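You operate a simulated robot arm through the tools that you are given. There is no shell and no other tool. Be economical: measure what you need, move in short steps, check, and stop when the job is done.

The job below is to be done with a simulated two-armed robot. You get a single attempt, and the scene is never put back.

Task
Set the blue edge unit and the yellow stop to the width on the job card.
Fine: clamp the unit and tighten the stop's knob again; leave the green unit and the sensor.
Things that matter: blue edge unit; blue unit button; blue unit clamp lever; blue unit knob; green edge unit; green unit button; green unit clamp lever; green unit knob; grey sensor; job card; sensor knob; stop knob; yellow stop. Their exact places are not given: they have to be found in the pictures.

It is judged by the outcome, as a careful person would: the job done as asked, and still so three seconds after it is handed in. It fails if anything else is knocked over, pushed out of place, dropped, spilled or broken.

Robot
Two 7-joint arms with two-finger parallel grippers on one trunk, on a base that drives. Base frame: it is fixed to the floor where the robot stands at the start and does not move with it; the origin is under the middle of the robot, x ahead of it, y to its left, z up. Units: mm, rad, N and s.
The left shoulder is at the start at [80, 131, 947], the right one opposite. With the tool pointing down near the work surface each hand reaches from about 260 to 820 mm from the robot's upright axis, wherever it stands, measured 20 degrees to its own side. Places, roughly: blue edge unit [900, 0, 1100]; blue unit button [900, 100, 1100]; blue unit clamp lever [700, 0, 1200]; blue unit knob [700, 0, 1100]; green edge unit [1700, 1200, 1100]; green unit button [1700, 1300, 1100]; green unit clamp lever [1600, 1100, 1200]; green unit knob [1600, 1200, 1100]; grey sensor [1700, 1100, 1400]; job card [1200, 700, 1400]; sensor knob [1600, 1100, 1400]; stop knob [500, -400, 1400]; yellow stop [600, -400, 1400]. Payload 1.57 kg a hand.
The TCP of each hand is the grasp point between the finger pads, 30 mm short of the fingertips. In the tool frame z runs along the fingers and y along their closing line. The gripper opens to 110 mm. The fingers are 24 mm wide and 12 mm thick; the gripper's body (48 by 112 mm) begins 78 mm behind the TCP.
Orientation is that of the tool frame in the base frame, as a unit quaternion [w, x, y, z]. With the fingers straight down and closing along the base's y, the tool's x points along the base's -x, its y along +y and its z along -z.

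Tools
- The arms move only by the tool move_arm. It takes "left_rows", "right_rows" or both (then of equal length, played together; a hand with none holds still); each is a list of rows, each a list of 7 numbers: the shift along the tool's x, y, z in mm, then the turn, a rotation vector about the tool's x, y, z in rad, then the gripper command, from -1 (shut) to 1 (fully open), values between in proportion. In form: [[tx, ty, tz, ax, ay, az, hand], ...]. A call has 1 to 8 rows; each row shifts and turns the commanded pose from where the row before left it, along the tool's axes as they then stand. A row lasts 0.2 s, in which the tool goes at most 50 mm and 0.15 rad; a call with a longer step from one row to the next is refused whole, and so is a gripper value outside its range. A pose out of reach is approached as far as the arm can. The call stops where the force on the tool passes 70 N (or 10 N more than at its start, if that is more) or the arm is blocked; 0.2 s more then pass. The fingers move at their own pace (about 108 mm/s each) and stop on an object; they squeeze with about 38 N. The grip force told is the motor's: it shows also when the fingers shut on nothing. Time passes only in rows, and 0.2 s behind the last, so rows that do not move let the fingers close. The reply holds the time, the measured pose of the TCP, the force on the tool along the base axes, the opening and the grip force, in the units named above and with some noise, with the torque about the TCP (base axes, N m) and any sound that the robot's microphone picked up.
- Cameras (640 x 400 px; columns grow to the right, rows downward): "scene" is now at [-53.7, -9.7, 1445.1]; the picture's right is [-0.11, -0.99, 0.00], its down [-0.39, 0.04, -0.92] and it looks along [0.92, -0.11, -0.39] (base axes); focal length 260 px, centre (320, 200). "left" rides on the left gripper at [70, -16, -141] in its tool frame; the picture's right is [0.23, 0.97, 0.00], its down [-0.85, 0.20, -0.48] and it looks along [-0.47, 0.11, 0.88] (tool axes); focal length 222 px, centre (320, 200). "right" rides on the right gripper at [70, 16, -141] in its tool frame; the picture's right is [-0.23, 0.97, 0.00], its down [-0.86, -0.20, -0.48] and it looks along [-0.47, -0.11, 0.88] (tool axes); focal length 222 px, centre (320, 200).
- camera(camera): a new picture of that camera. The clock stands still meanwhile.
- drive_base(legs): drives the robot by 1 to 6 legs, each [ahead, left, turn to the left] in mm, mm and rad, along the robot's own axes; the way and the turn of a leg run together, so that a leg with both is an arc; at most 1500 mm and 3.142 rad a leg. The arms and the cameras ride along, it lands a little off, and it stops where it bumps. It gives what a move gives.
- head_to(pan, tilt): turns the head with the scene camera to pan (to the left, within 1.902 rad either way) and tilt (down, from -0.506 to 1.204), counted from straight ahead of the robot. It gives what a move gives.
- pixel_to_xyz(camera, pixels): there is no depth. For up to 12 entries [column, row, z] of the newest picture of that camera ("zoom" is the newest enlarged one), the place [x, y] in the base frame at which the ray of that pixel passes the height z, good to about 2 mm, but the place of the scene camera against the robot may be out by one fixed shift of up to 12 mm in any direction. The clock stands still meanwhile.
- inspect(camera, box): a new picture of the part [left, top, right, bottom] of that camera's present view, enlarged. The clock stands still meanwhile.
- hand_in(): hands the job in; it is judged then, once.

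Work in short steps. Measure before you move; look again where a grasp or a placing could have gone wrong, and mend it. You have 80 turns and 78 pictures in all, those below and enlarged ones among them. Open the grippers and draw the arms clear of the work before you hand the job in, unless the task says otherwise; then end with one line.

The tools are called as name(argument=value, ...) on one line, values as JSON. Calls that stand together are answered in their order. move_arm: Moves the arms, as the interface text tells. Its arguments: {"type":"object","properties":{"left_rows":{"type":"array"},"right_rows":{"type":"array"}},"required":[]} The other tools are called the same way: drive_base (legs) drives the base; head_to (pan, tilt) turns the head that bears the scene camera; camera (camera) takes a picture; pixel_to_xyz (camera, pixels) gives the place at which the rays of pixels pass given heights; inspect (camera, box) takes an enlarged picture of a part of a camera's view; hand_in () hands the job in.

At the start:

```text
time_s: 0.0
left_tcp_pos: [563.9, 159.1, 998.9]
left_tcp_rot: [0.0, 0.0, 1.0, 0.0]
left_wrist_force: [0.2, -0.3, 0.0]
left_torque: [0.01, -0.02, 0.03]
left_gripper_width: 110.1
left_grasp_force: 0.0
right_tcp_pos: [454.9, -234.4, 1000.4]
right_tcp_rot: [0.0, 0.0, 1.0, 0.0]
right_wrist_force: [0.6, 0.2, -0.3]
right_torque: [0.02, -0.02, 0.01]
right_gripper_width: 110.0
right_grasp_force: 0.1
robot x, y, heading: [-0.4, -0.9, 0.003]
head pan, tilt: [-0.115, 0.4]
```

scene: 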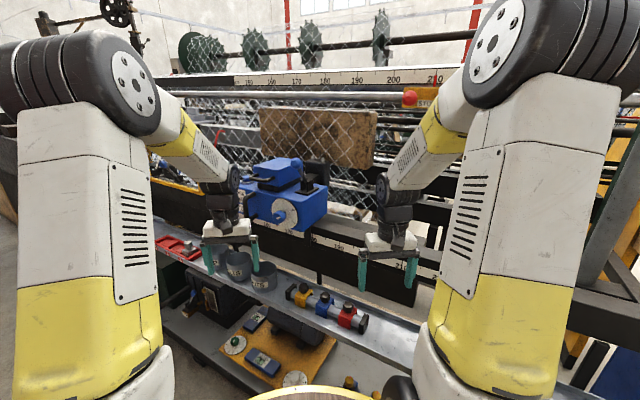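
right: 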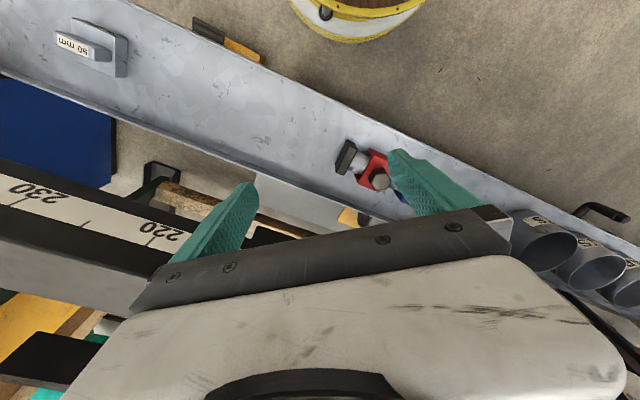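
left: 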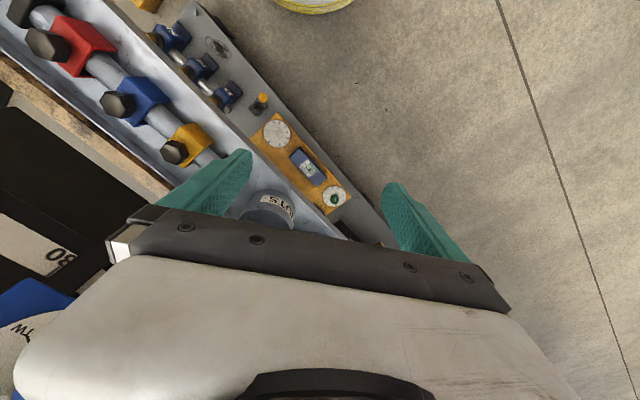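

The scene picture shows the blue unit near (285,195) and a scale with the stop near (415,97). I look closer at both, and turn the head to the card.

inspect(camera="scene", box=[220, 140, 380, 240])

inspect(camera="scene", box=[220, 50, 460, 150])

head_to(pan=0.6, tilt=0.1)

camera(camera="scene")

```text
4.00 times, centred on (300, 190) of scene
```

zoom: 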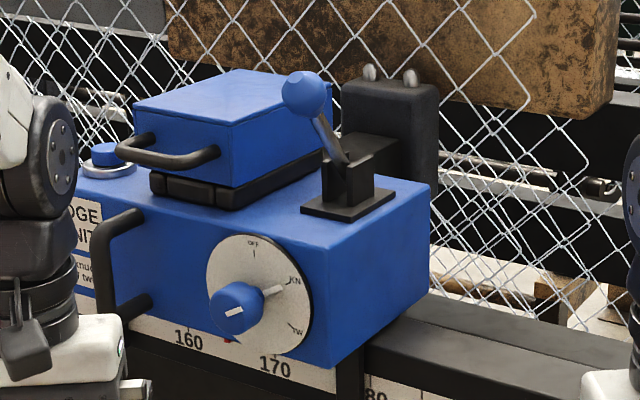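

```text
2.67 times, centred on (340, 100) of scene
```

zoom: 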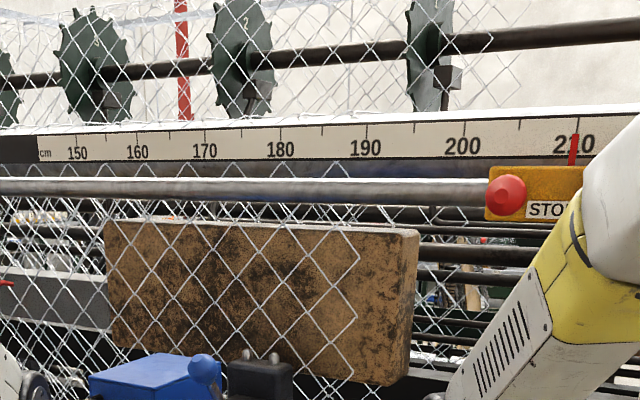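

```text
time_s: 1.1
left_tcp_pos: [564.3, 158.0, 1000.1]
left_tcp_rot: [-0.001, -0.001, 1.0, 0.0]
left_wrist_force: [-0.8, 0.8, 0.1]
left_torque: [0.0, 0.0, -0.02]
left_gripper_width: 109.9
left_grasp_force: 0.1
right_tcp_pos: [454.5, -234.6, 999.9]
right_tcp_rot: [0.0, -0.001, 1.0, -0.001]
right_wrist_force: [-0.1, -0.2, 0.6]
right_torque: [0.01, 0.01, 0.02]
right_gripper_width: 109.9
right_grasp_force: 0.0
robot x, y, heading: [-2.0, 0.9, 0.001]
head pan, tilt: [0.6, 0.099]
```

```text
72 pictures are left
```

scene: 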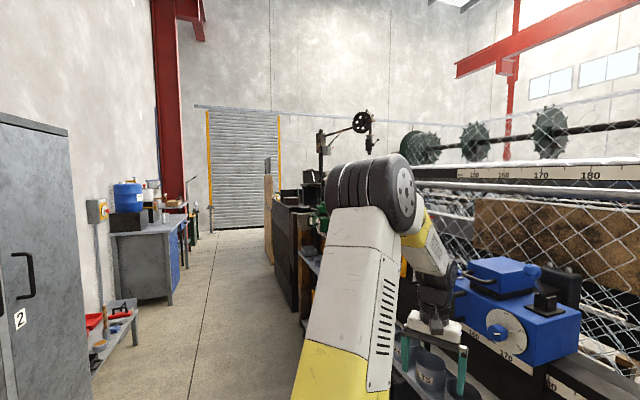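

The card is hidden behind the left arm at (345,200), and the machine runs at an angle of about 0.6 rad. Before driving I check the floor, where there's a bucket near the base.

head_to(pan=0.0, tilt=1.1)

camera(camera="scene")

head_to(pan=-0.9, tilt=0.3)

camera(camera="scene")

head_to(pan=1.5, tilt=0.6)

camera(camera="scene")

```text
time_s: 2.4
left_tcp_pos: [563.7, 158.2, 999.5]
left_tcp_rot: [0.0, 0.0, 1.0, 0.0]
left_wrist_force: [0.2, 0.2, -0.2]
left_torque: [-0.01, -0.01, 0.01]
left_gripper_width: 110.1
left_grasp_force: 0.0
right_tcp_pos: [456.2, -235.4, 1000.5]
right_tcp_rot: [0.0, 0.0, 1.0, 0.0]
right_wrist_force: [-0.1, 0.4, -0.7]
right_torque: [0.0, 0.0, -0.04]
right_gripper_width: 109.7
right_grasp_force: 0.0
robot x, y, heading: [0.1, -0.3, -0.001]
head pan, tilt: [0.0, 1.1]
```

```text
71 pictures are left
```

scene: 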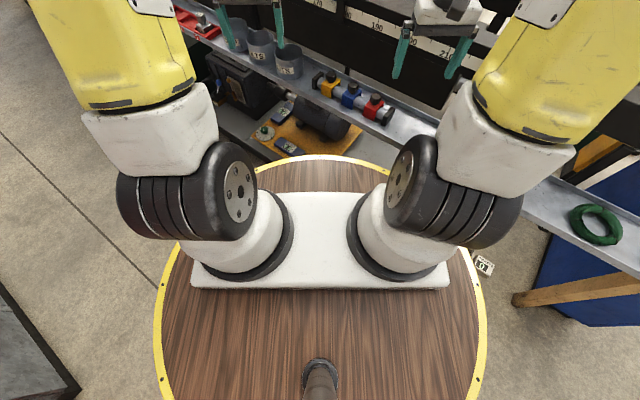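

```text
time_s: 3.5
left_tcp_pos: [565.0, 157.1, 999.6]
left_tcp_rot: [0.001, 0.0, 1.0, 0.0]
left_wrist_force: [0.4, 1.0, 0.4]
left_torque: [0.01, -0.02, -0.01]
left_gripper_width: 109.9
left_grasp_force: 0.1
right_tcp_pos: [454.4, -235.2, 1000.8]
right_tcp_rot: [0.0, 0.0, 1.0, 0.0]
right_wrist_force: [0.0, 0.7, -0.8]
right_torque: [0.02, -0.01, -0.02]
right_gripper_width: 110.0
right_grasp_force: 0.0
robot x, y, heading: [0.5, 0.9, -0.002]
head pan, tilt: [-0.901, 0.3]
```

```text
70 pictures are left
```

scene: 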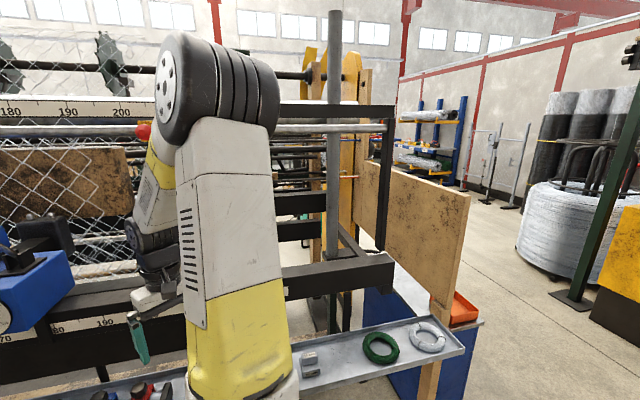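

```text
time_s: 5.8
left_tcp_pos: [564.7, 158.3, 999.5]
left_tcp_rot: [0.0, 0.0, 1.0, 0.0]
left_wrist_force: [-0.1, 0.1, -1.0]
left_torque: [0.01, 0.01, 0.02]
left_gripper_width: 110.1
left_grasp_force: 0.1
right_tcp_pos: [455.2, -235.2, 1000.2]
right_tcp_rot: [0.001, 0.0, 1.0, 0.0]
right_wrist_force: [0.0, 0.2, 0.3]
right_torque: [0.02, 0.0, -0.02]
right_gripper_width: 109.8
right_grasp_force: 0.0
robot x, y, heading: [-3.3, 1.5, 0.006]
head pan, tilt: [1.499, 0.6]
```

```text
69 pictures are left
```

scene: 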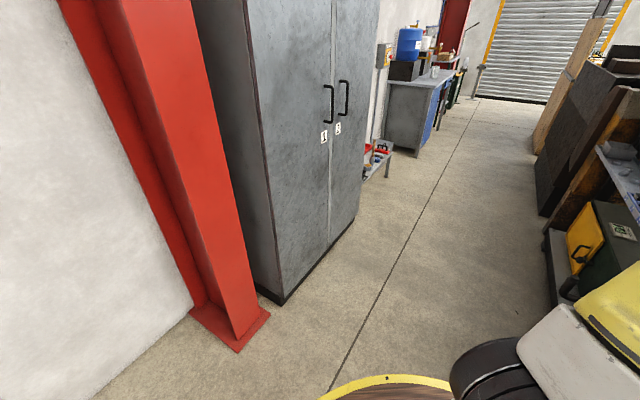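

The disc is my own base, and the aisle to the front-left is free. I drive a little left and forward, along the machine, so the card comes between the arms.

drive_base(legs=[[100, 300, 0]])

head_to(pan=0.3, tilt=0.15)

camera(camera="scene")

```text
time_s: 7.9
left_tcp_pos: [664.1, 461.3, 999.8]
left_tcp_rot: [0.001, -0.002, 1.0, 0.0]
left_wrist_force: [1.0, -0.2, 0.3]
left_torque: [0.01, 0.04, 0.03]
left_gripper_width: 110.0
left_grasp_force: 0.1
right_tcp_pos: [557.0, 68.5, 999.1]
right_tcp_rot: [0.0, -0.002, 1.0, -0.001]
right_wrist_force: [0.2, 0.4, 0.2]
right_torque: [0.0, 0.0, 0.02]
right_gripper_width: 109.8
right_grasp_force: 0.1
robot x, y, heading: [99.3, 301.3, 0.003]
head pan, tilt: [1.499, 0.6]
```

```text
time_s: 9.3
left_tcp_pos: [664.5, 461.8, 1000.5]
left_tcp_rot: [0.0, -0.002, 1.0, 0.0]
left_wrist_force: [0.6, -0.2, -0.6]
left_torque: [0.01, -0.02, -0.01]
left_gripper_width: 110.0
left_grasp_force: 0.1
right_tcp_pos: [556.3, 67.7, 999.9]
right_tcp_rot: [0.0, -0.002, 1.0, 0.0]
right_wrist_force: [-0.9, 0.6, 0.3]
right_torque: [0.02, 0.01, -0.01]
right_gripper_width: 110.3
right_grasp_force: 0.1
robot x, y, heading: [100.8, 303.1, 0.005]
head pan, tilt: [0.3, 0.15]
```

```text
68 pictures are left
```

scene: 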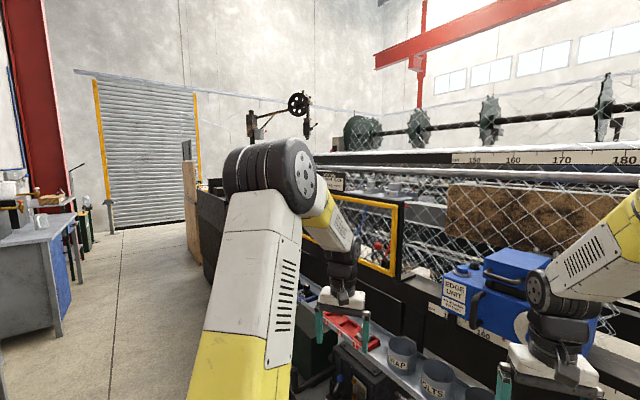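

The card seems to be at (330,182), partly behind the arm. I go on left a bit and inspect.

drive_base(legs=[[20, 200, 0]])

head_to(pan=0.2, tilt=0.15)

camera(camera="scene")

```text
time_s: 10.8
left_tcp_pos: [680.9, 659.7, 999.4]
left_tcp_rot: [0.0, -0.006, 1.0, 0.001]
left_wrist_force: [0.0, -0.2, 0.0]
left_torque: [0.04, -0.01, -0.01]
left_gripper_width: 110.1
left_grasp_force: 0.1
right_tcp_pos: [575.9, 266.1, 1000.7]
right_tcp_rot: [0.0, -0.006, 1.0, -0.001]
right_wrist_force: [0.3, -0.4, 0.0]
right_torque: [0.02, -0.03, 0.01]
right_gripper_width: 109.8
right_grasp_force: 0.0
robot x, y, heading: [119.8, 492.6, 0.015]
head pan, tilt: [0.3, 0.15]
```

```text
time_s: 11.5
left_tcp_pos: [681.2, 660.8, 999.8]
left_tcp_rot: [0.0, -0.006, 1.0, 0.001]
left_wrist_force: [0.3, -0.7, -0.1]
left_torque: [-0.01, 0.01, -0.02]
left_gripper_width: 110.0
left_grasp_force: 0.1
right_tcp_pos: [576.2, 265.7, 999.9]
right_tcp_rot: [-0.001, -0.006, 1.0, 0.0]
right_wrist_force: [0.1, -0.3, 0.7]
right_torque: [0.02, 0.02, -0.01]
right_gripper_width: 109.9
right_grasp_force: 0.1
robot x, y, heading: [118.1, 498.2, 0.009]
head pan, tilt: [0.201, 0.15]
```

```text
67 pictures are left
```

scene: 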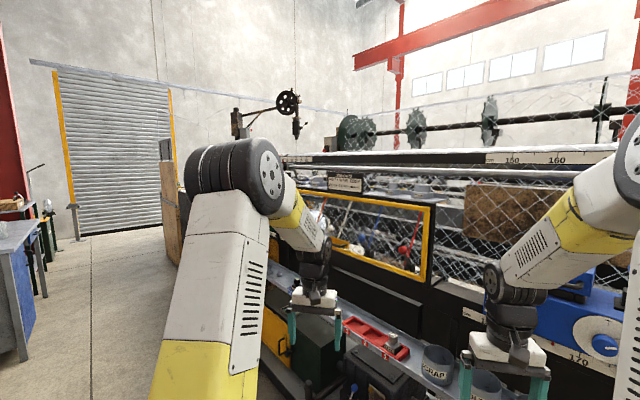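

The card is at (345,182). Zooming on it and on the unit.

inspect(camera="scene", box=[321, 167, 369, 197])

inspect(camera="scene", box=[270, 160, 430, 260])

```text
13.33 times, centred on (345, 182) of scene
```

zoom: 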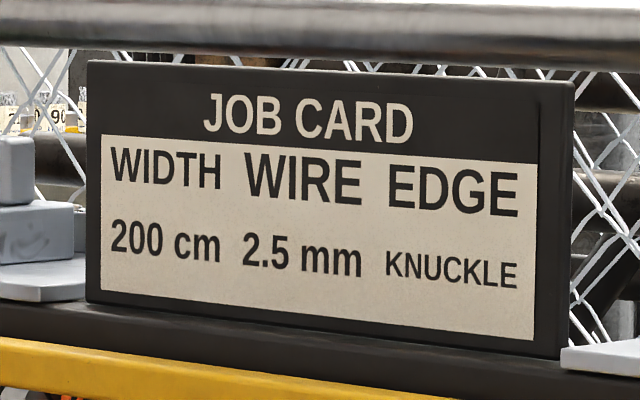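

```text
4.00 times, centred on (350, 210) of scene
```

zoom: 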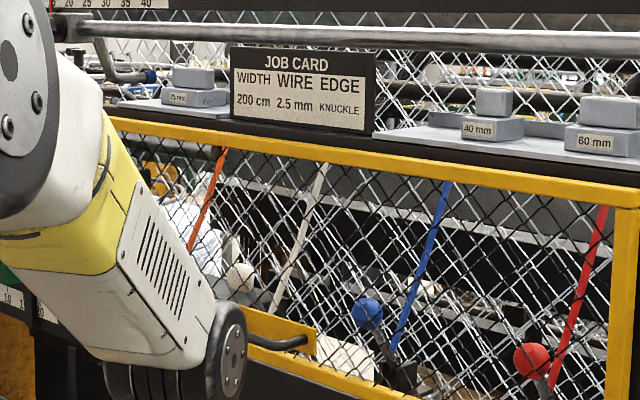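

The card says 200 cm. Blue unit stands at about 165 and the stop at 210. I drive back and turn to face the machine squarely, then look.

drive_base(legs=[[-130, -250, 0], [0, 0, -0.59]])

head_to(pan=0.0, tilt=0.3)

camera(camera="scene")

```text
time_s: 15.1
left_tcp_pos: [551.9, 67.5, 999.6]
left_tcp_rot: [0.0, 0.282, 0.96, 0.0]
left_wrist_force: [0.7, -0.3, 0.8]
left_torque: [-0.03, 0.01, 0.0]
left_gripper_width: 109.8
left_grasp_force: 0.0
right_tcp_pos: [247.3, -204.0, 998.7]
right_tcp_rot: [0.001, 0.281, 0.96, -0.001]
right_wrist_force: [0.1, -0.1, 0.2]
right_torque: [0.01, 0.01, 0.0]
right_gripper_width: 109.8
right_grasp_force: 0.1
robot x, y, heading: [-7.9, 238.8, -0.574]
head pan, tilt: [0.201, 0.15]
```

```text
time_s: 15.8
left_tcp_pos: [551.6, 67.7, 999.5]
left_tcp_rot: [0.0, 0.282, 0.96, 0.0]
left_wrist_force: [0.4, -0.4, 0.0]
left_torque: [0.01, -0.03, 0.0]
left_gripper_width: 110.1
left_grasp_force: 0.1
right_tcp_pos: [247.6, -203.2, 1000.4]
right_tcp_rot: [-0.001, 0.282, 0.96, 0.0]
right_wrist_force: [0.1, -0.9, -0.1]
right_torque: [0.03, -0.04, -0.01]
right_gripper_width: 110.3
right_grasp_force: 0.1
robot x, y, heading: [-10.2, 241.7, -0.576]
head pan, tilt: [0.0, 0.3]
```

```text
64 pictures are left
```

scene: 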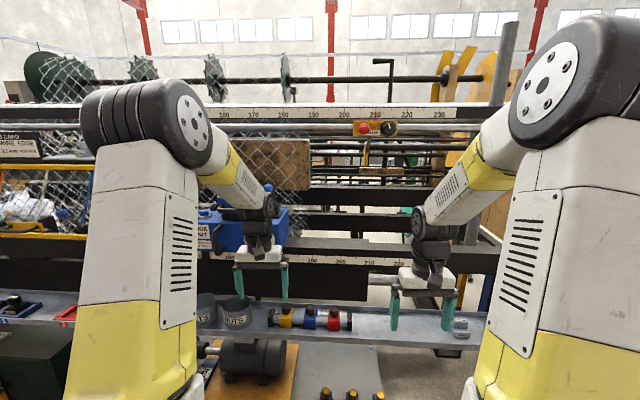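

The machine is now nearly square ahead: blue unit around (250,230), stop at (372,128). I zoom on both.

inspect(camera="scene", box=[190, 180, 310, 260])

inspect(camera="scene", box=[310, 95, 430, 175])

inspect(camera="scene", box=[280, 220, 420, 320])

```text
5.00 times, centred on (250, 220) of scene
```

zoom: 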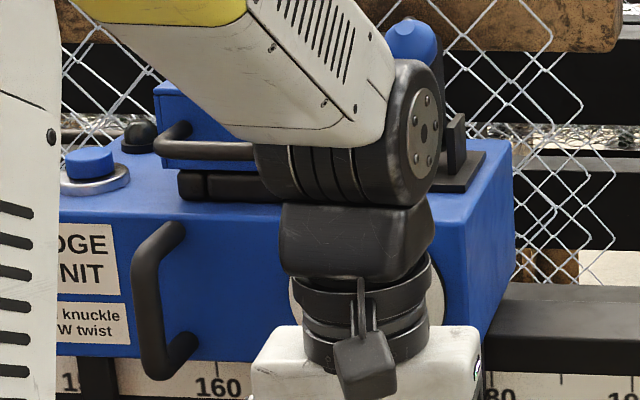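

```text
5.00 times, centred on (370, 135) of scene
```

zoom: 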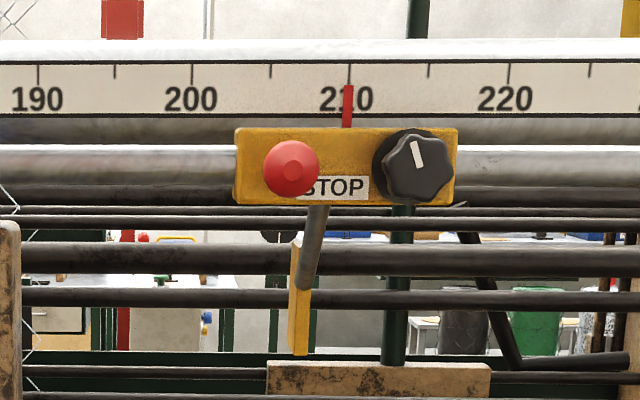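

```text
4.00 times, centred on (350, 270) of scene
```

zoom: 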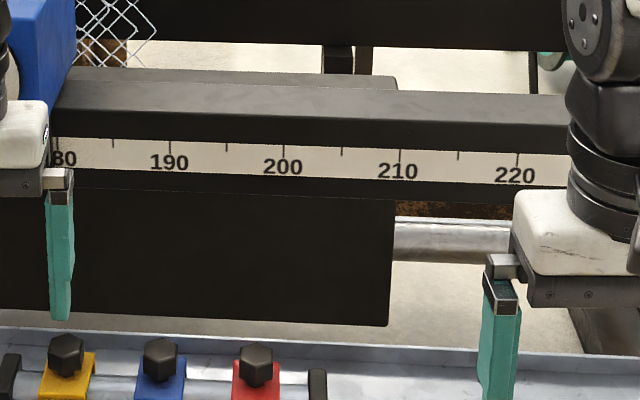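

The stop's pointer reads 210; scale is about 10 px per cm, i.e. true size. I drive left so that the blue unit lies free between the arms.

drive_base(legs=[[0, 210, -0.01]])

head_to(pan=0.0, tilt=0.4)

camera(camera="scene")

inspect(camera="scene", box=[230, 130, 390, 230])

```text
time_s: 17.5
left_tcp_pos: [666.4, 242.9, 999.8]
left_tcp_rot: [0.001, 0.284, 0.959, 0.0]
left_wrist_force: [0.5, 0.0, 0.6]
left_torque: [0.02, 0.0, 0.02]
left_gripper_width: 110.0
left_grasp_force: 0.0
right_tcp_pos: [359.4, -27.7, 999.5]
right_tcp_rot: [0.0, 0.284, 0.959, 0.001]
right_wrist_force: [0.4, -0.3, 0.1]
right_torque: [-0.01, 0.05, -0.01]
right_gripper_width: 109.6
right_grasp_force: 0.1
robot x, y, heading: [104.8, 416.1, -0.577]
head pan, tilt: [0.0, 0.3]
```

```text
time_s: 18.1
left_tcp_pos: [667.0, 244.4, 999.8]
left_tcp_rot: [-0.001, 0.284, 0.959, 0.001]
left_wrist_force: [0.4, -0.4, -0.2]
left_torque: [0.0, 0.03, -0.01]
left_gripper_width: 109.9
left_grasp_force: 0.0
right_tcp_pos: [361.8, -27.6, 1000.3]
right_tcp_rot: [0.0, 0.284, 0.959, -0.001]
right_wrist_force: [0.0, 0.7, -0.8]
right_torque: [-0.04, 0.0, -0.01]
right_gripper_width: 110.0
right_grasp_force: 0.0
robot x, y, heading: [103.6, 415.8, -0.575]
head pan, tilt: [0.0, 0.4]
```

```text
60 pictures are left
```

scene: 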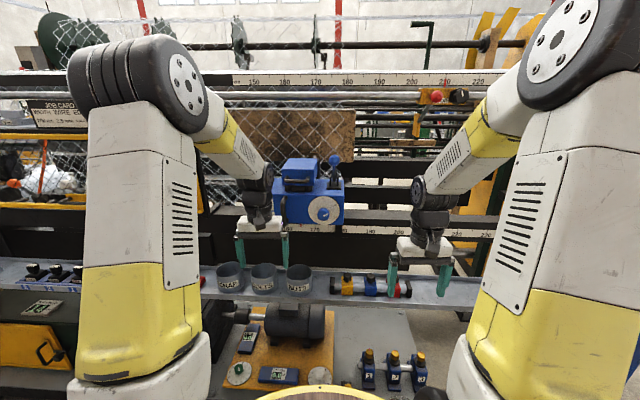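

```text
4.00 times, centred on (310, 180) of scene
```

zoom: 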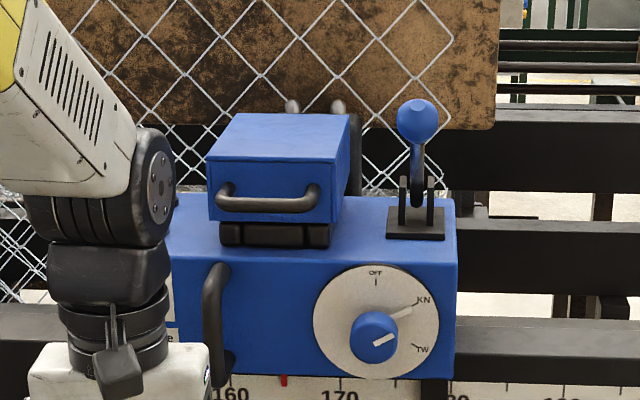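

The unit is visible: lever ball at zoom (417,121), dial knob (375,335), front handle (213,320), red pointer (284,380). I take the rays of these at several heights to triangulate with the first picture.

pixel_to_xyz(camera="zoom", pixels=[[417, 121, 1250], [417, 121, 1150], [417, 230, 1150], [417, 230, 1050], [213, 320, 1100], [213, 320, 1000], [284, 380, 1050], [284, 380, 950], [375, 335, 1100], [375, 335, 1000], [456, 200, 1100], [456, 200, 1000]])

```text
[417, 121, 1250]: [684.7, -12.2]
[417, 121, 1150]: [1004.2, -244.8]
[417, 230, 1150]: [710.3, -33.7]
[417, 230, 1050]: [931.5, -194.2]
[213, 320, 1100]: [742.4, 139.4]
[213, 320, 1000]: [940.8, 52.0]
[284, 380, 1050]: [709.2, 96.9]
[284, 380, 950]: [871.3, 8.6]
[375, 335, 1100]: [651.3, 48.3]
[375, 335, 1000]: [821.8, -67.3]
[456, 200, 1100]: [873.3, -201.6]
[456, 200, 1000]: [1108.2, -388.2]
```

Triangulated (robot frame): lever ball ≈(745,-45,1244), its pivot ≈(796,-51,1168), so it leans to me; handle bar ≈(695,115,1093), knob ≈(697,-11,1082). I turn both hands to point forward.

move_arm(left_rows=[[0, 0, 0, 0, -0.15, 0, 0], [0, 0, 0, 0, -0.15, 0, 0], [0, 0, 0, 0, -0.15, 0, 0], [0, 0, 0, 0, -0.15, 0, 0], [0, 0, 0, 0, -0.15, 0, 0], [0, 0, 0, 0, -0.15, 0, 0], [0, 0, 0, 0, -0.15, 0, 0], [0, 0, 0, 0, -0.15, 0, 0]], right_rows=[[0, 0, 0, 0, -0.15, 0, 0], [0, 0, 0, 0, -0.15, 0, 0], [0, 0, 0, 0, -0.15, 0, 0], [0, 0, 0, 0, -0.15, 0, 0], [0, 0, 0, 0, -0.15, 0, 0], [0, 0, 0, 0, -0.15, 0, 0], [0, 0, 0, 0, -0.15, 0, 0], [0, 0, 0, 0, -0.15, 0, 0]])

move_arm(left_rows=[[0, 0, 0, 0, -0.13, 0, 0], [0, 0, 0, 0, -0.12, 0, 0], [0, 0, 0, 0, -0.12, 0, 0], [0, 0, 0, 0, 0, 0, 0]], right_rows=[[0, 0, 0, 0, -0.13, 0, 0], [0, 0, 0, 0, -0.12, 0, 0], [0, 0, 0, 0, -0.12, 0, 0], [0, 0, 0, 0, 0, 0, 0]])

camera(camera="scene")

camera(camera="left")

```text
time_s: 19.9
left_tcp_pos: [691.8, 226.8, 1000.7]
left_tcp_rot: [0.542, 0.234, 0.791, -0.16]
left_wrist_force: [-0.1, -0.7, 0.6]
left_torque: [-0.01, 0.03, 0.01]
left_gripper_width: 54.6
left_grasp_force: 0.0
left hand out of reach, approached as far as the arm can: row 7, 8
right_tcp_pos: [425.0, -125.9, 1035.8]
right_tcp_rot: [0.542, 0.233, 0.791, -0.16]
right_wrist_force: [-0.9, 1.1, 0.8]
right_torque: [0.01, 0.0, 0.02]
right_gripper_width: 55.1
right_grasp_force: 0.0
right hand out of reach, approached as far as the arm can: row 4, 5, 6, 7, 8
robot x, y, heading: [103.4, 417.3, -0.578]
head pan, tilt: [0.0, 0.4]
```

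```text
time_s: 20.9
left_tcp_pos: [698.4, 224.8, 999.5]
left_tcp_rot: [0.679, 0.2, 0.678, -0.2]
left_wrist_force: [-0.5, -0.6, 0.4]
left_torque: [-0.03, 0.03, -0.04]
left_gripper_width: 54.9
left_grasp_force: 0.0
left hand out of reach, approached as far as the arm can: row 1
right_tcp_pos: [433.8, -137.6, 1035.4]
right_tcp_rot: [0.678, 0.201, 0.678, -0.2]
right_wrist_force: [0.1, -0.9, -0.5]
right_torque: [0.01, -0.01, -0.03]
right_gripper_width: 54.9
right_grasp_force: 0.1
right hand out of reach, approached as far as the arm can: row 1, 2
robot x, y, heading: [104.6, 421.4, -0.578]
head pan, tilt: [0.0, 0.4]
```

```text
58 pictures are left
```

scene: 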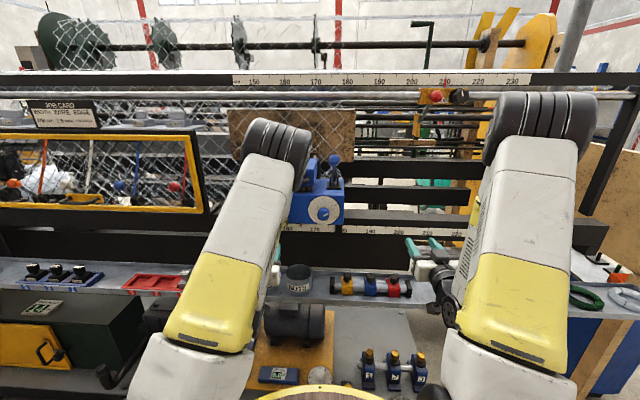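

```text
57 pictures are left
```

left: 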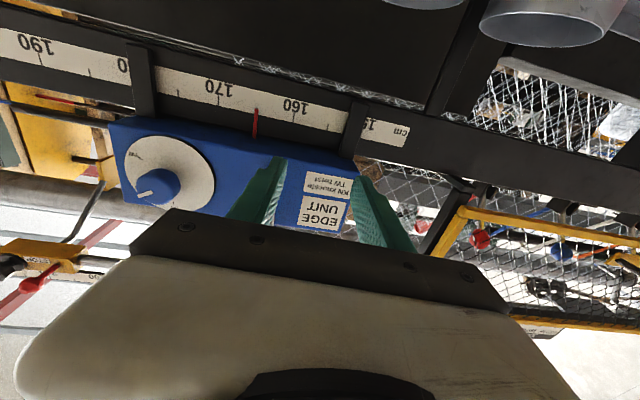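

The left hand faces forward at robot (603,162,1000). I raise it to handle height 1093 and shift right 47 mm, then look.

move_arm(left_rows=[[-47, -12, 0, 0, 0, 0, 0.3], [-46, -35, 0, 0, 0, 0, 0.3], [0, 0, 0, 0, 0, 0, 0.3]])

camera(camera="left")

inspect(camera="scene", box=[230, 130, 390, 230])

```text
refused: row 2 steps farther than a row can; nothing moved
```

```text
56 pictures are left
```

left: 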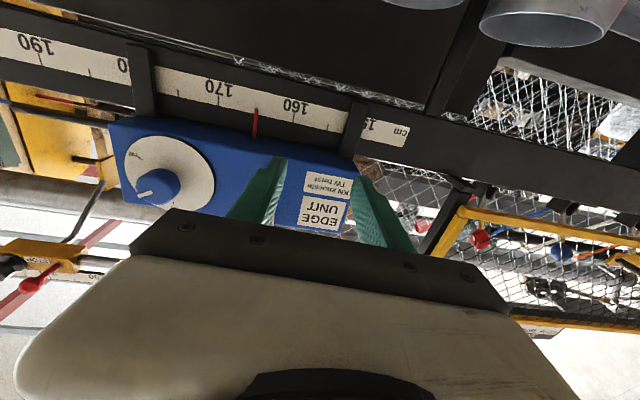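

```text
4.00 times, centred on (310, 180) of scene
```

zoom: 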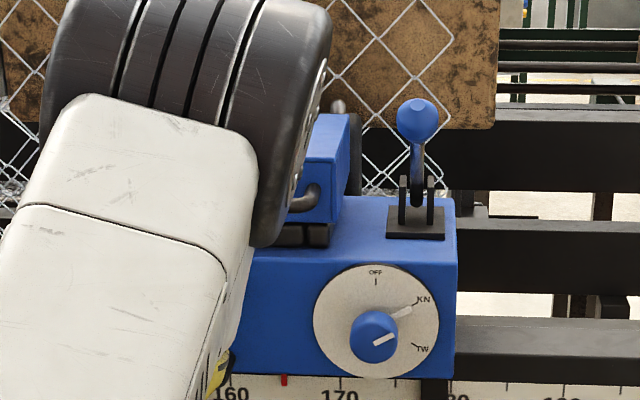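

The second step was too long; I split it into smaller ones.

move_arm(left_rows=[[-35, -10, 0, 0, 0, 0, 0.3], [-30, -18, 0, 0, 0, 0, 0.3], [-28, -19, 0, 0, 0, 0, 0.3], [0, 0, 0, 0, 0, 0, 0.3]])

camera(camera="left")

```text
time_s: 21.9
left_tcp_pos: [677.8, 179.5, 1094.3]
left_tcp_rot: [0.678, 0.201, 0.678, -0.201]
left_wrist_force: [0.0, 0.4, 0.1]
left_torque: [-0.04, 0.01, -0.01]
left_gripper_width: 71.4
left_grasp_force: 0.1
left hand out of reach, approached as far as the arm can: row 1
right_tcp_pos: [433.9, -137.2, 1034.5]
right_tcp_rot: [0.677, 0.201, 0.679, -0.2]
right_wrist_force: [0.4, 0.1, -0.3]
right_torque: [-0.02, 0.03, -0.01]
right_gripper_width: 55.2
right_grasp_force: 0.1
robot x, y, heading: [103.3, 417.4, -0.572]
head pan, tilt: [0.0, 0.4]
```

```text
54 pictures are left
```

left: 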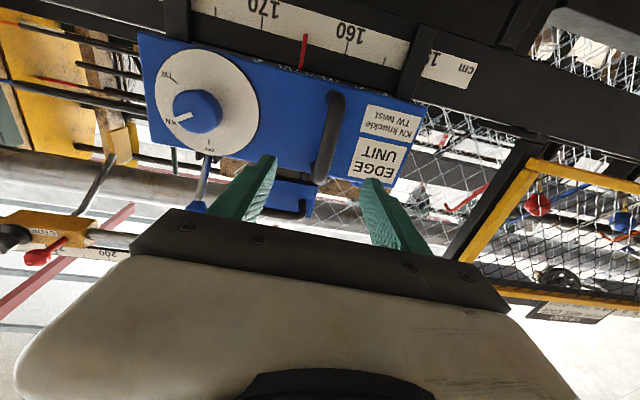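

Handle bar at (329,135) works out 14 mm below, 5 mm left of the TCP and about 80 mm ahead. I advance 68 mm and look.

move_arm(left_rows=[[6, 3, 25, 0, 0, 0, 0.3], [6, 2, 25, 0, 0, 0, 0.3], [0, 0, 18, 0, 0, 0, 0.3], [0, 0, 0, 0, 0, 0, 0.3]])

camera(camera="left")

```text
time_s: 22.9
left_tcp_pos: [739.1, 147.1, 1081.6]
left_tcp_rot: [0.679, 0.2, 0.678, -0.2]
left_wrist_force: [0.0, 1.0, 0.3]
left_torque: [-0.02, -0.04, -0.01]
left_gripper_width: 71.6
left_grasp_force: 0.0
right_tcp_pos: [433.5, -138.7, 1034.0]
right_tcp_rot: [0.677, 0.201, 0.679, -0.2]
right_wrist_force: [-0.5, -0.4, 0.8]
right_torque: [0.03, -0.02, -0.01]
right_gripper_width: 54.7
right_grasp_force: 0.1
robot x, y, heading: [106.8, 415.4, -0.574]
head pan, tilt: [0.0, 0.4]
```

```text
53 pictures are left
```

left: 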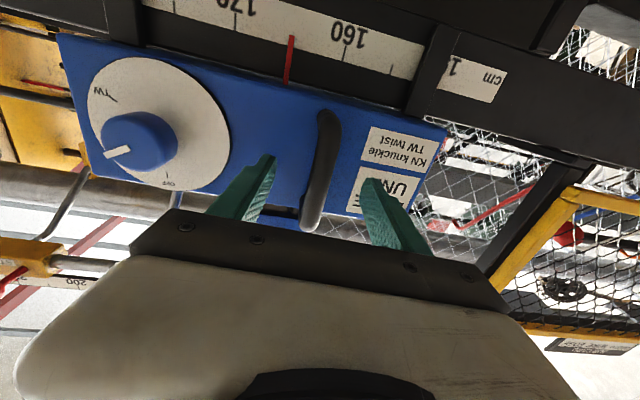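

Handle size grew less than expected, so the bar is likely still 50–80 mm ahead and about 10 mm above TCP. I advance 35 mm and raise 8 mm, and check.

move_arm(left_rows=[[-4, 2, 18, 0, 0, 0, 0.3], [-4, 1, 17, 0, 0, 0, 0.3], [0, 0, 0, 0, 0, 0, 0.3]])

camera(camera="left")

```text
time_s: 23.5
left_tcp_pos: [755.2, 136.0, 1086.7]
left_tcp_rot: [0.675, 0.203, 0.679, -0.203]
left_wrist_force: [-36.4, 28.6, 15.3]
left_torque: [-0.96, -0.13, -2.02]
left_gripper_width: 68.4
left_grasp_force: 0.1
right_tcp_pos: [431.5, -136.1, 1036.3]
right_tcp_rot: [0.679, 0.2, 0.678, -0.201]
right_wrist_force: [0.7, 0.6, 0.6]
right_torque: [0.02, 0.01, -0.04]
right_gripper_width: 54.8
right_grasp_force: 0.0
robot x, y, heading: [105.5, 417.5, -0.575]
head pan, tilt: [0.0, 0.4]
stopped in row 2 (left hand): the force on the tool passed its limit at 100 N (the readings are from after the stop); the commanded pose is now the measured one
```

```text
52 pictures are left
```

left: 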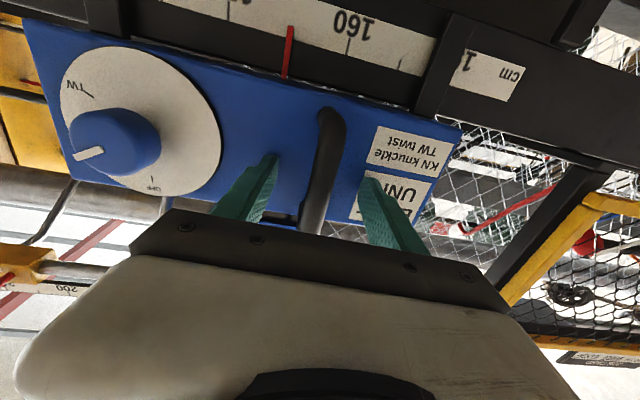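

The fingertips touch the unit's face (about 46 N along the normal), and the handle at (322,170) lies between the fingers. I back off 5 mm and close on it.

move_arm(left_rows=[[0, 0, -7, 0, 0, 0, 0.3], [0, 0, 0, 0, 0, 0, -1], [0, 0, 0, 0, 0, 0, -1], [0, 0, 0, 0, 0, 0, -1]])

camera(camera="left")

camera(camera="scene")

```text
time_s: 24.5
left_tcp_pos: [752.2, 136.0, 1081.5]
left_tcp_rot: [0.674, 0.205, 0.681, -0.202]
left_wrist_force: [4.2, -12.6, -3.1]
left_torque: [0.38, 0.52, 0.03]
left_gripper_width: 15.6
left_grasp_force: 31.3
right_tcp_pos: [432.7, -137.9, 1034.9]
right_tcp_rot: [0.678, 0.201, 0.678, -0.201]
right_wrist_force: [-0.3, 0.1, -0.5]
right_torque: [0.0, 0.0, -0.02]
right_gripper_width: 54.8
right_grasp_force: 0.1
robot x, y, heading: [105.8, 418.7, -0.573]
head pan, tilt: [0.0, 0.4]
```

```text
51 pictures are left
```

left: 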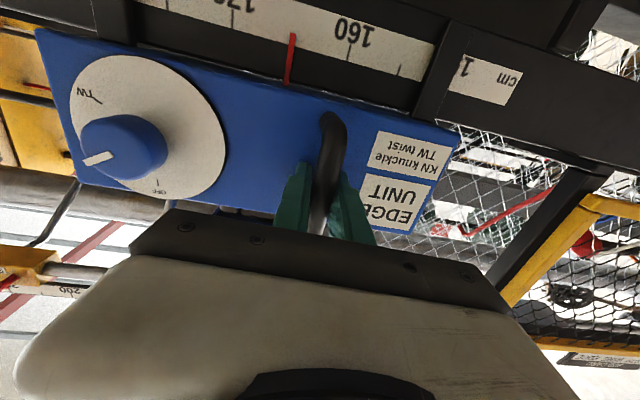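

```text
50 pictures are left
```

scene: 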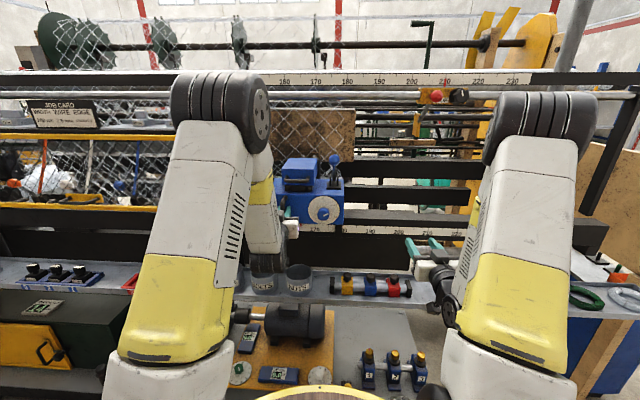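

Handle is held (15.6 mm). Now I bring the right hand up to z≈1244 and across to y≈-45, staying back from the unit.

move_arm(right_rows=[[-42, 0, 0, 0, 0, 0, 0.3], [-42, 0, 0, 0, 0, 0, 0.3], [-42, 0, 0, 0, 0, 0, 0.3], [-42, 0, 0, 0, 0, 0, 0.3], [-41, 0, 0, 0, 0, 0, 0.3], [0, 40, 0, 0, 0, 0, 0.3], [0, 40, 0, 0, 0, 0, 0.3], [0, 40, 0, 0, 0, 0, 0.3]])

move_arm(right_rows=[[0, 40, 0, 0, 0, 0, 0.3], [0, 40, 0, 0, 0, 0, 0.3], [0, 40, 0, 0, 0, 0, 0.3], [0, 0, 0, 0, 0, 0, 0.3]])

camera(camera="right")

```text
time_s: 26.3
left_tcp_pos: [752.8, 136.0, 1082.1]
left_tcp_rot: [0.674, 0.205, 0.681, -0.201]
left_wrist_force: [4.5, -21.6, -9.5]
left_torque: [0.0, 0.02, 0.15]
left_gripper_width: 15.7
left_grasp_force: 31.6
right_tcp_pos: [499.5, -37.8, 1242.9]
right_tcp_rot: [0.677, 0.201, 0.679, -0.199]
right_wrist_force: [0.1, -0.8, 0.8]
right_torque: [-0.01, -0.01, 0.01]
right_gripper_width: 71.2
right_grasp_force: 0.1
robot x, y, heading: [109.2, 414.9, -0.575]
head pan, tilt: [0.0, 0.4]
```

```text
time_s: 27.3
left_tcp_pos: [751.0, 136.8, 1082.6]
left_tcp_rot: [0.674, 0.204, 0.681, -0.201]
left_wrist_force: [1.3, -24.0, -10.8]
left_torque: [-0.12, -0.12, 0.19]
left_gripper_width: 15.7
left_grasp_force: 31.5
right_tcp_pos: [563.9, 63.6, 1244.3]
right_tcp_rot: [0.678, 0.2, 0.679, -0.199]
right_wrist_force: [0.0, 0.9, -0.1]
right_torque: [0.0, -0.01, 0.01]
right_gripper_width: 71.6
right_grasp_force: 0.0
robot x, y, heading: [102.8, 419.3, -0.574]
head pan, tilt: [0.0, 0.4]
```

```text
49 pictures are left
```

right: 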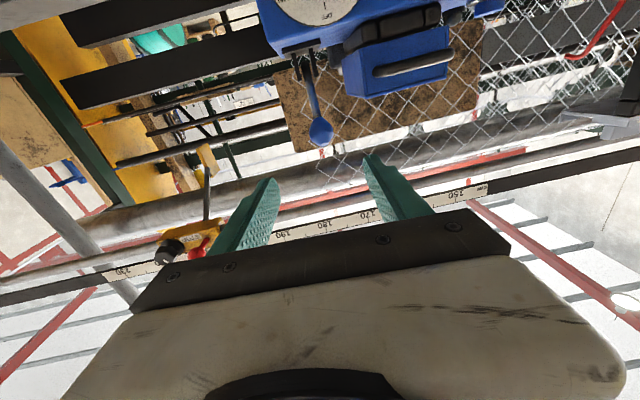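

The ball at (321,132) confirms: about 165 mm ahead, 5 mm above, centred. I advance with the fingers open to about 50 mm.

move_arm(right_rows=[[-2, 0, 40, 0, 0, 0, -0.1], [-3, 0, 40, 0, 0, 0, -0.1], [0, 0, 40, 0, 0, 0, -0.1], [0, 0, 0, 0, 0, 0, -0.1]])

camera(camera="right")

```text
time_s: 28.3
left_tcp_pos: [753.3, 136.6, 1081.4]
left_tcp_rot: [0.673, 0.205, 0.681, -0.201]
left_wrist_force: [-0.5, -23.4, -10.3]
left_torque: [-0.06, -0.07, 0.18]
left_gripper_width: 15.7
left_grasp_force: 31.8
right_tcp_pos: [663.5, -2.6, 1249.9]
right_tcp_rot: [0.677, 0.201, 0.679, -0.2]
right_wrist_force: [-0.7, -0.5, 0.1]
right_torque: [-0.01, 0.02, -0.01]
right_gripper_width: 49.4
right_grasp_force: 0.1
robot x, y, heading: [108.0, 415.1, -0.57]
head pan, tilt: [0.0, 0.4]
```

```text
48 pictures are left
```

right: 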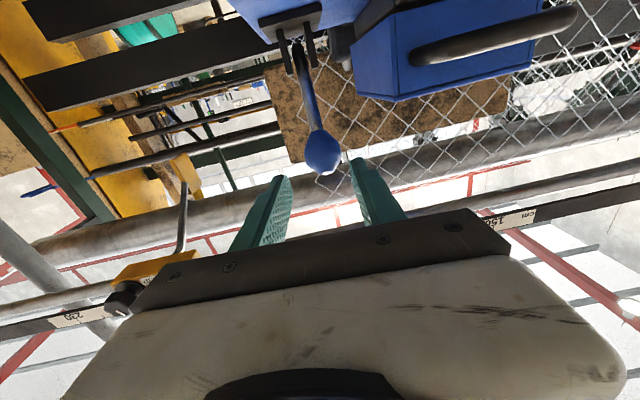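

The ball at (322,153) is centred between fingers, somewhere 45–95 mm ahead. I advance 45 mm more and look.

move_arm(right_rows=[[0, 0, 22, 0, 0, 0, -0.1], [0, 0, 23, 0, 0, 0, -0.1], [0, 0, 0, 0, 0, 0, -0.1]])

camera(camera="right")

inspect(camera="scene", box=[230, 120, 390, 220])

```text
time_s: 29.1
left_tcp_pos: [752.8, 135.6, 1082.6]
left_tcp_rot: [0.673, 0.205, 0.681, -0.201]
left_wrist_force: [-1.0, -22.5, -10.4]
left_torque: [-0.09, -0.07, 0.11]
left_gripper_width: 15.7
left_grasp_force: 31.2
right_tcp_pos: [701.1, -26.6, 1249.3]
right_tcp_rot: [0.677, 0.201, 0.679, -0.2]
right_wrist_force: [-0.6, 0.4, -0.4]
right_torque: [0.01, -0.03, -0.02]
right_gripper_width: 49.5
right_grasp_force: 0.1
robot x, y, heading: [102.1, 418.7, -0.577]
head pan, tilt: [0.0, 0.4]
```

```text
47 pictures are left
```

right: 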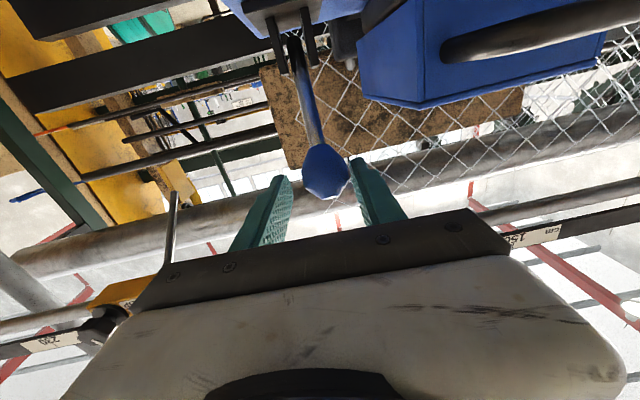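

```text
4.00 times, centred on (310, 170) of scene
```

zoom: 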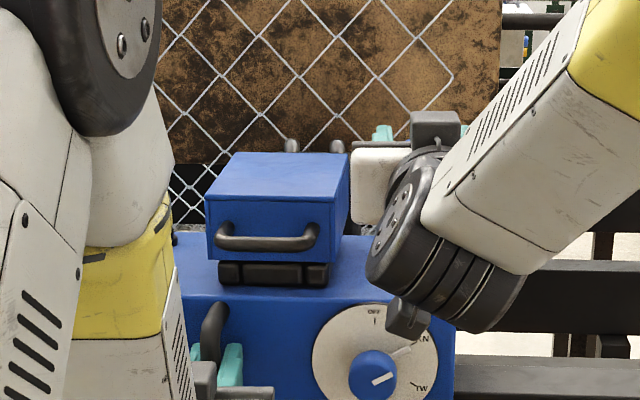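

The ball's size now says it is about at the TCP's depth, 13 mm below and 6 mm to the left. I correct and close on it.

move_arm(right_rows=[[13, 5, 0, 0, 0, 0, -0.1], [0, 0, 0, 0, 0, 0, -0.1], [0, 0, 0, 0, 0, 0, -1], [0, 0, 0, 0, 0, 0, -1], [0, 0, 0, 0, 0, 0, -1]])

camera(camera="right")

```text
time_s: 30.3
left_tcp_pos: [751.8, 135.8, 1081.5]
left_tcp_rot: [0.673, 0.205, 0.681, -0.202]
left_wrist_force: [-1.7, -20.5, -10.0]
left_torque: [0.05, 0.08, 0.18]
left_gripper_width: 15.8
left_grasp_force: 31.1
right_tcp_pos: [704.3, -22.1, 1234.4]
right_tcp_rot: [0.677, 0.201, 0.678, -0.201]
right_wrist_force: [5.8, 1.7, 0.6]
right_torque: [-0.07, -0.12, 0.1]
right_gripper_width: 32.0
right_grasp_force: 40.9
robot x, y, heading: [107.8, 420.9, -0.572]
head pan, tilt: [0.0, 0.4]
```

```text
45 pictures are left
```

right: 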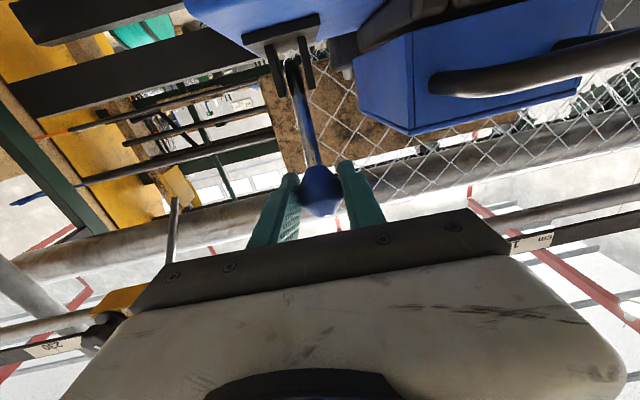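

The ball is gripped (32 mm). I push it along its arc away from me in small steps and watch force and sound.

move_arm(right_rows=[[-5, 0, 8, 0, 0, 0, -1], [-5, 0, 8, 0, 0, 0, -1], [-3, 0, 9, 0, 0, 0, -1], [-3, 0, 10, 0, 0, 0, -1], [0, 0, 0, 0, 0, 0, -1]])

```text
time_s: 31.5
left_tcp_pos: [753.1, 136.0, 1082.5]
left_tcp_rot: [0.674, 0.205, 0.681, -0.201]
left_wrist_force: [5.1, -18.0, -13.4]
left_torque: [-0.19, -0.15, 0.06]
left_gripper_width: 15.8
left_grasp_force: 31.9
right_tcp_pos: [733.0, -42.8, 1251.8]
right_tcp_rot: [0.676, 0.203, 0.679, -0.201]
right_wrist_force: [-14.6, -0.5, -6.8]
right_torque: [0.58, 0.82, 0.0]
right_gripper_width: 32.1
right_grasp_force: 40.6
robot x, y, heading: [104.9, 414.5, -0.578]
head pan, tilt: [0.0, 0.4]
```

It follows (35 mm forward, 17 up, ~15 N). I continue over the top.

move_arm(right_rows=[[-1, 0, 9, 0, 0, 0, -1], [0, 0, 9, 0, 0, 0, -1], [1, 0, 9, 0, 0, 0, -1], [2, 0, 9, 0, 0, 0, -1], [3, 0, 9, 0, 0, 0, -1], [4, 0, 9, 0, 0, 0, -1], [0, 0, 0, 0, 0, 0, -1]])

camera(camera="right")

```text
time_s: 33.1
left_tcp_pos: [754.7, 141.2, 1082.3]
left_tcp_rot: [0.674, 0.201, 0.682, -0.198]
left_wrist_force: [28.9, 19.0, -9.7]
left_torque: [0.02, 0.17, -0.35]
left_gripper_width: 15.8
left_grasp_force: 31.6
right_tcp_pos: [780.2, -71.0, 1244.3]
right_tcp_rot: [0.68, 0.202, 0.675, -0.203]
right_wrist_force: [-12.3, -25.1, 22.9]
right_torque: [0.15, 0.48, 0.16]
right_gripper_width: 32.6
right_grasp_force: 40.8
robot x, y, heading: [105.2, 418.9, -0.573]
head pan, tilt: [0.0, 0.4]
```

```text
44 pictures are left
```

right: 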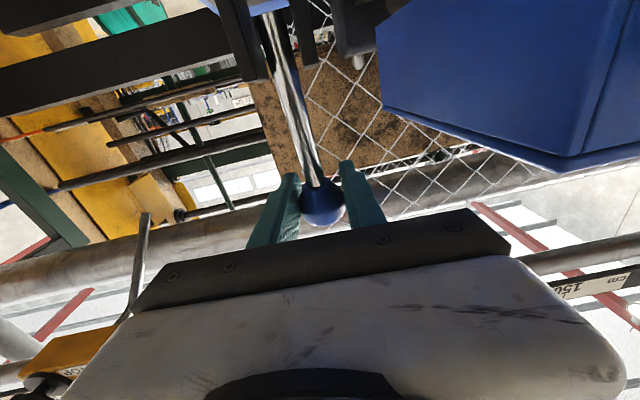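

The unit nudged and the hands now push against each other along the rail, so the clamp seems released. I open the right hand, back away and check the lever stays.

move_arm(right_rows=[[0, 0, 0, 0, 0, 0, -0.1], [0, 0, 0, 0, 0, 0, -0.1], [0, 0, -40, 0, 0, 0, -0.1], [0, 0, -45, 0, 0, 0, -0.1], [0, 0, -45, 0, 0, 0, -0.1], [0, 0, -45, 0, 0, 0, -0.1], [0, 0, 0, 0, 0, 0, -0.1]])

camera(camera="right")

camera(camera="left")

```text
time_s: 34.7
left_tcp_pos: [750.4, 136.1, 1082.7]
left_tcp_rot: [0.673, 0.206, 0.681, -0.203]
left_wrist_force: [-9.7, -6.4, -4.1]
left_torque: [0.21, 0.37, 0.01]
left_gripper_width: 15.9
left_grasp_force: 31.3
right_tcp_pos: [628.0, 26.1, 1244.8]
right_tcp_rot: [0.678, 0.201, 0.678, -0.201]
right_wrist_force: [-0.4, 0.2, 0.6]
right_torque: [-0.02, -0.03, -0.01]
right_gripper_width: 49.6
right_grasp_force: 0.0
robot x, y, heading: [107.6, 419.1, -0.572]
head pan, tilt: [0.0, 0.4]
```

```text
43 pictures are left
```

right: 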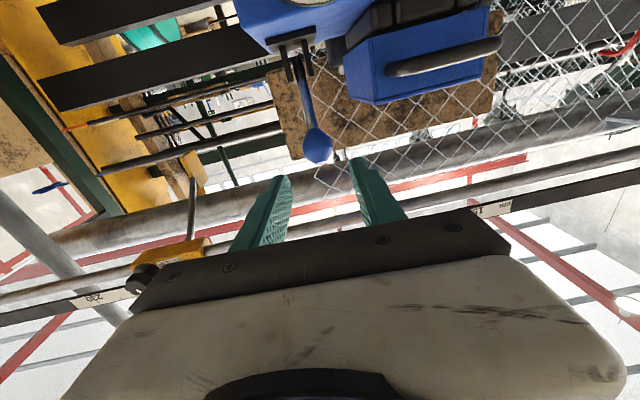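

```text
42 pictures are left
```

left: 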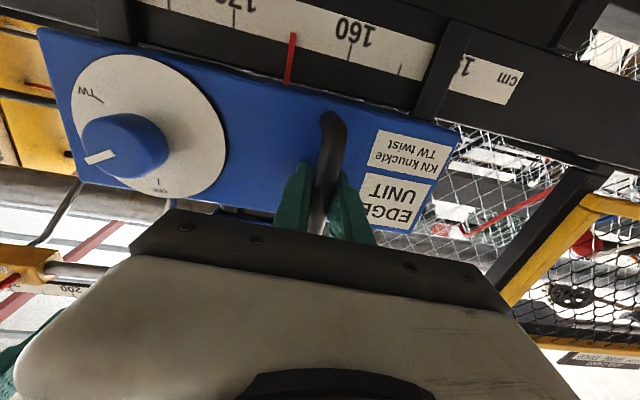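

The lever stayed over. I test the slide: left hand 30 mm to the right.

move_arm(left_rows=[[0, -10, 0, 0, 0, 0, -1], [0, -15, 0, 0, 0, 0, -1], [0, -15, 0, 0, 0, 0, -1], [0, 0, 0, 0, 0, 0, -1]])

camera(camera="left")

```text
time_s: 35.5
left_tcp_pos: [751.9, 135.9, 1083.1]
left_tcp_rot: [0.679, 0.187, 0.686, -0.182]
left_wrist_force: [12.5, 10.9, -2.5]
left_torque: [-0.09, 0.26, -0.05]
left_gripper_width: 15.3
left_grasp_force: 31.5
right_tcp_pos: [633.5, 31.9, 1244.1]
right_tcp_rot: [0.677, 0.199, 0.68, -0.199]
right_wrist_force: [0.8, 1.0, -0.3]
right_torque: [0.02, 0.01, -0.09]
right_gripper_width: 49.6
right_grasp_force: 0.1
robot x, y, heading: [106.6, 416.8, -0.573]
head pan, tilt: [0.0, 0.4]
stopped in row 3 (left hand): the force on the tool passed its limit at 73 N (the readings are from after the stop); the commanded pose is now the measured one
```

```text
41 pictures are left
```

left: 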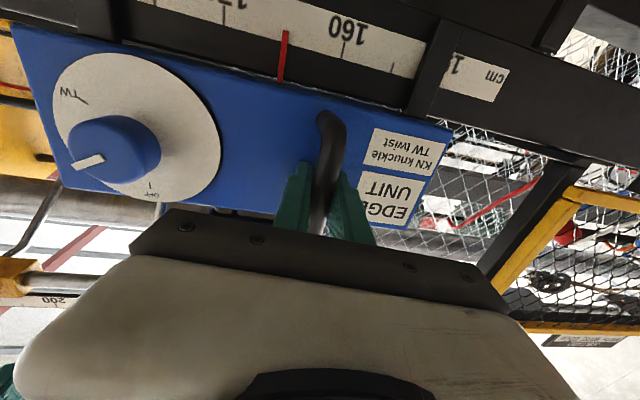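

The unit did not slide (73 N, pointer still ~165). I look at the lever and button closely.

inspect(camera="scene", box=[260, 140, 356, 200])

inspect(camera="right", box=[220, 0, 420, 180])

```text
6.67 times, centred on (308, 170) of scene
```

zoom: 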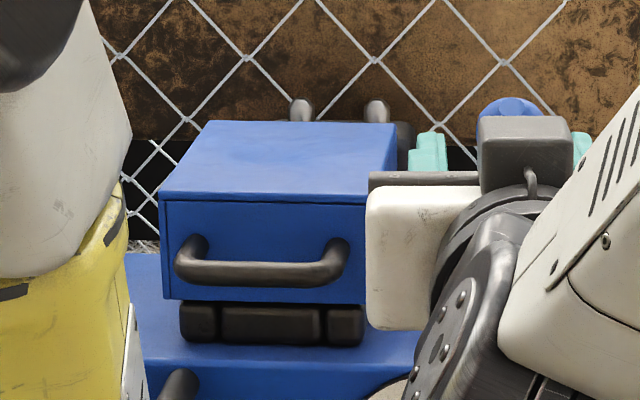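

```text
2.22 times, centred on (320, 90) of right
```

zoom: 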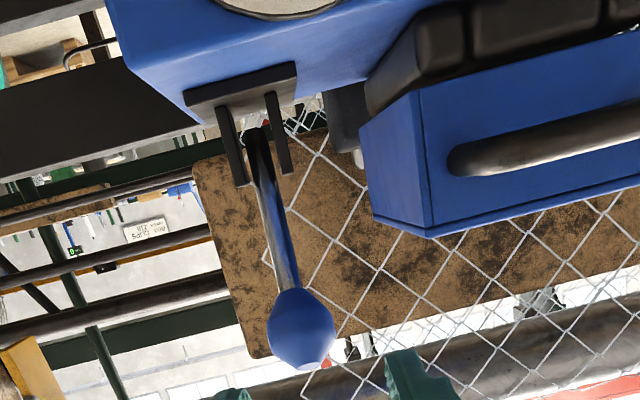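

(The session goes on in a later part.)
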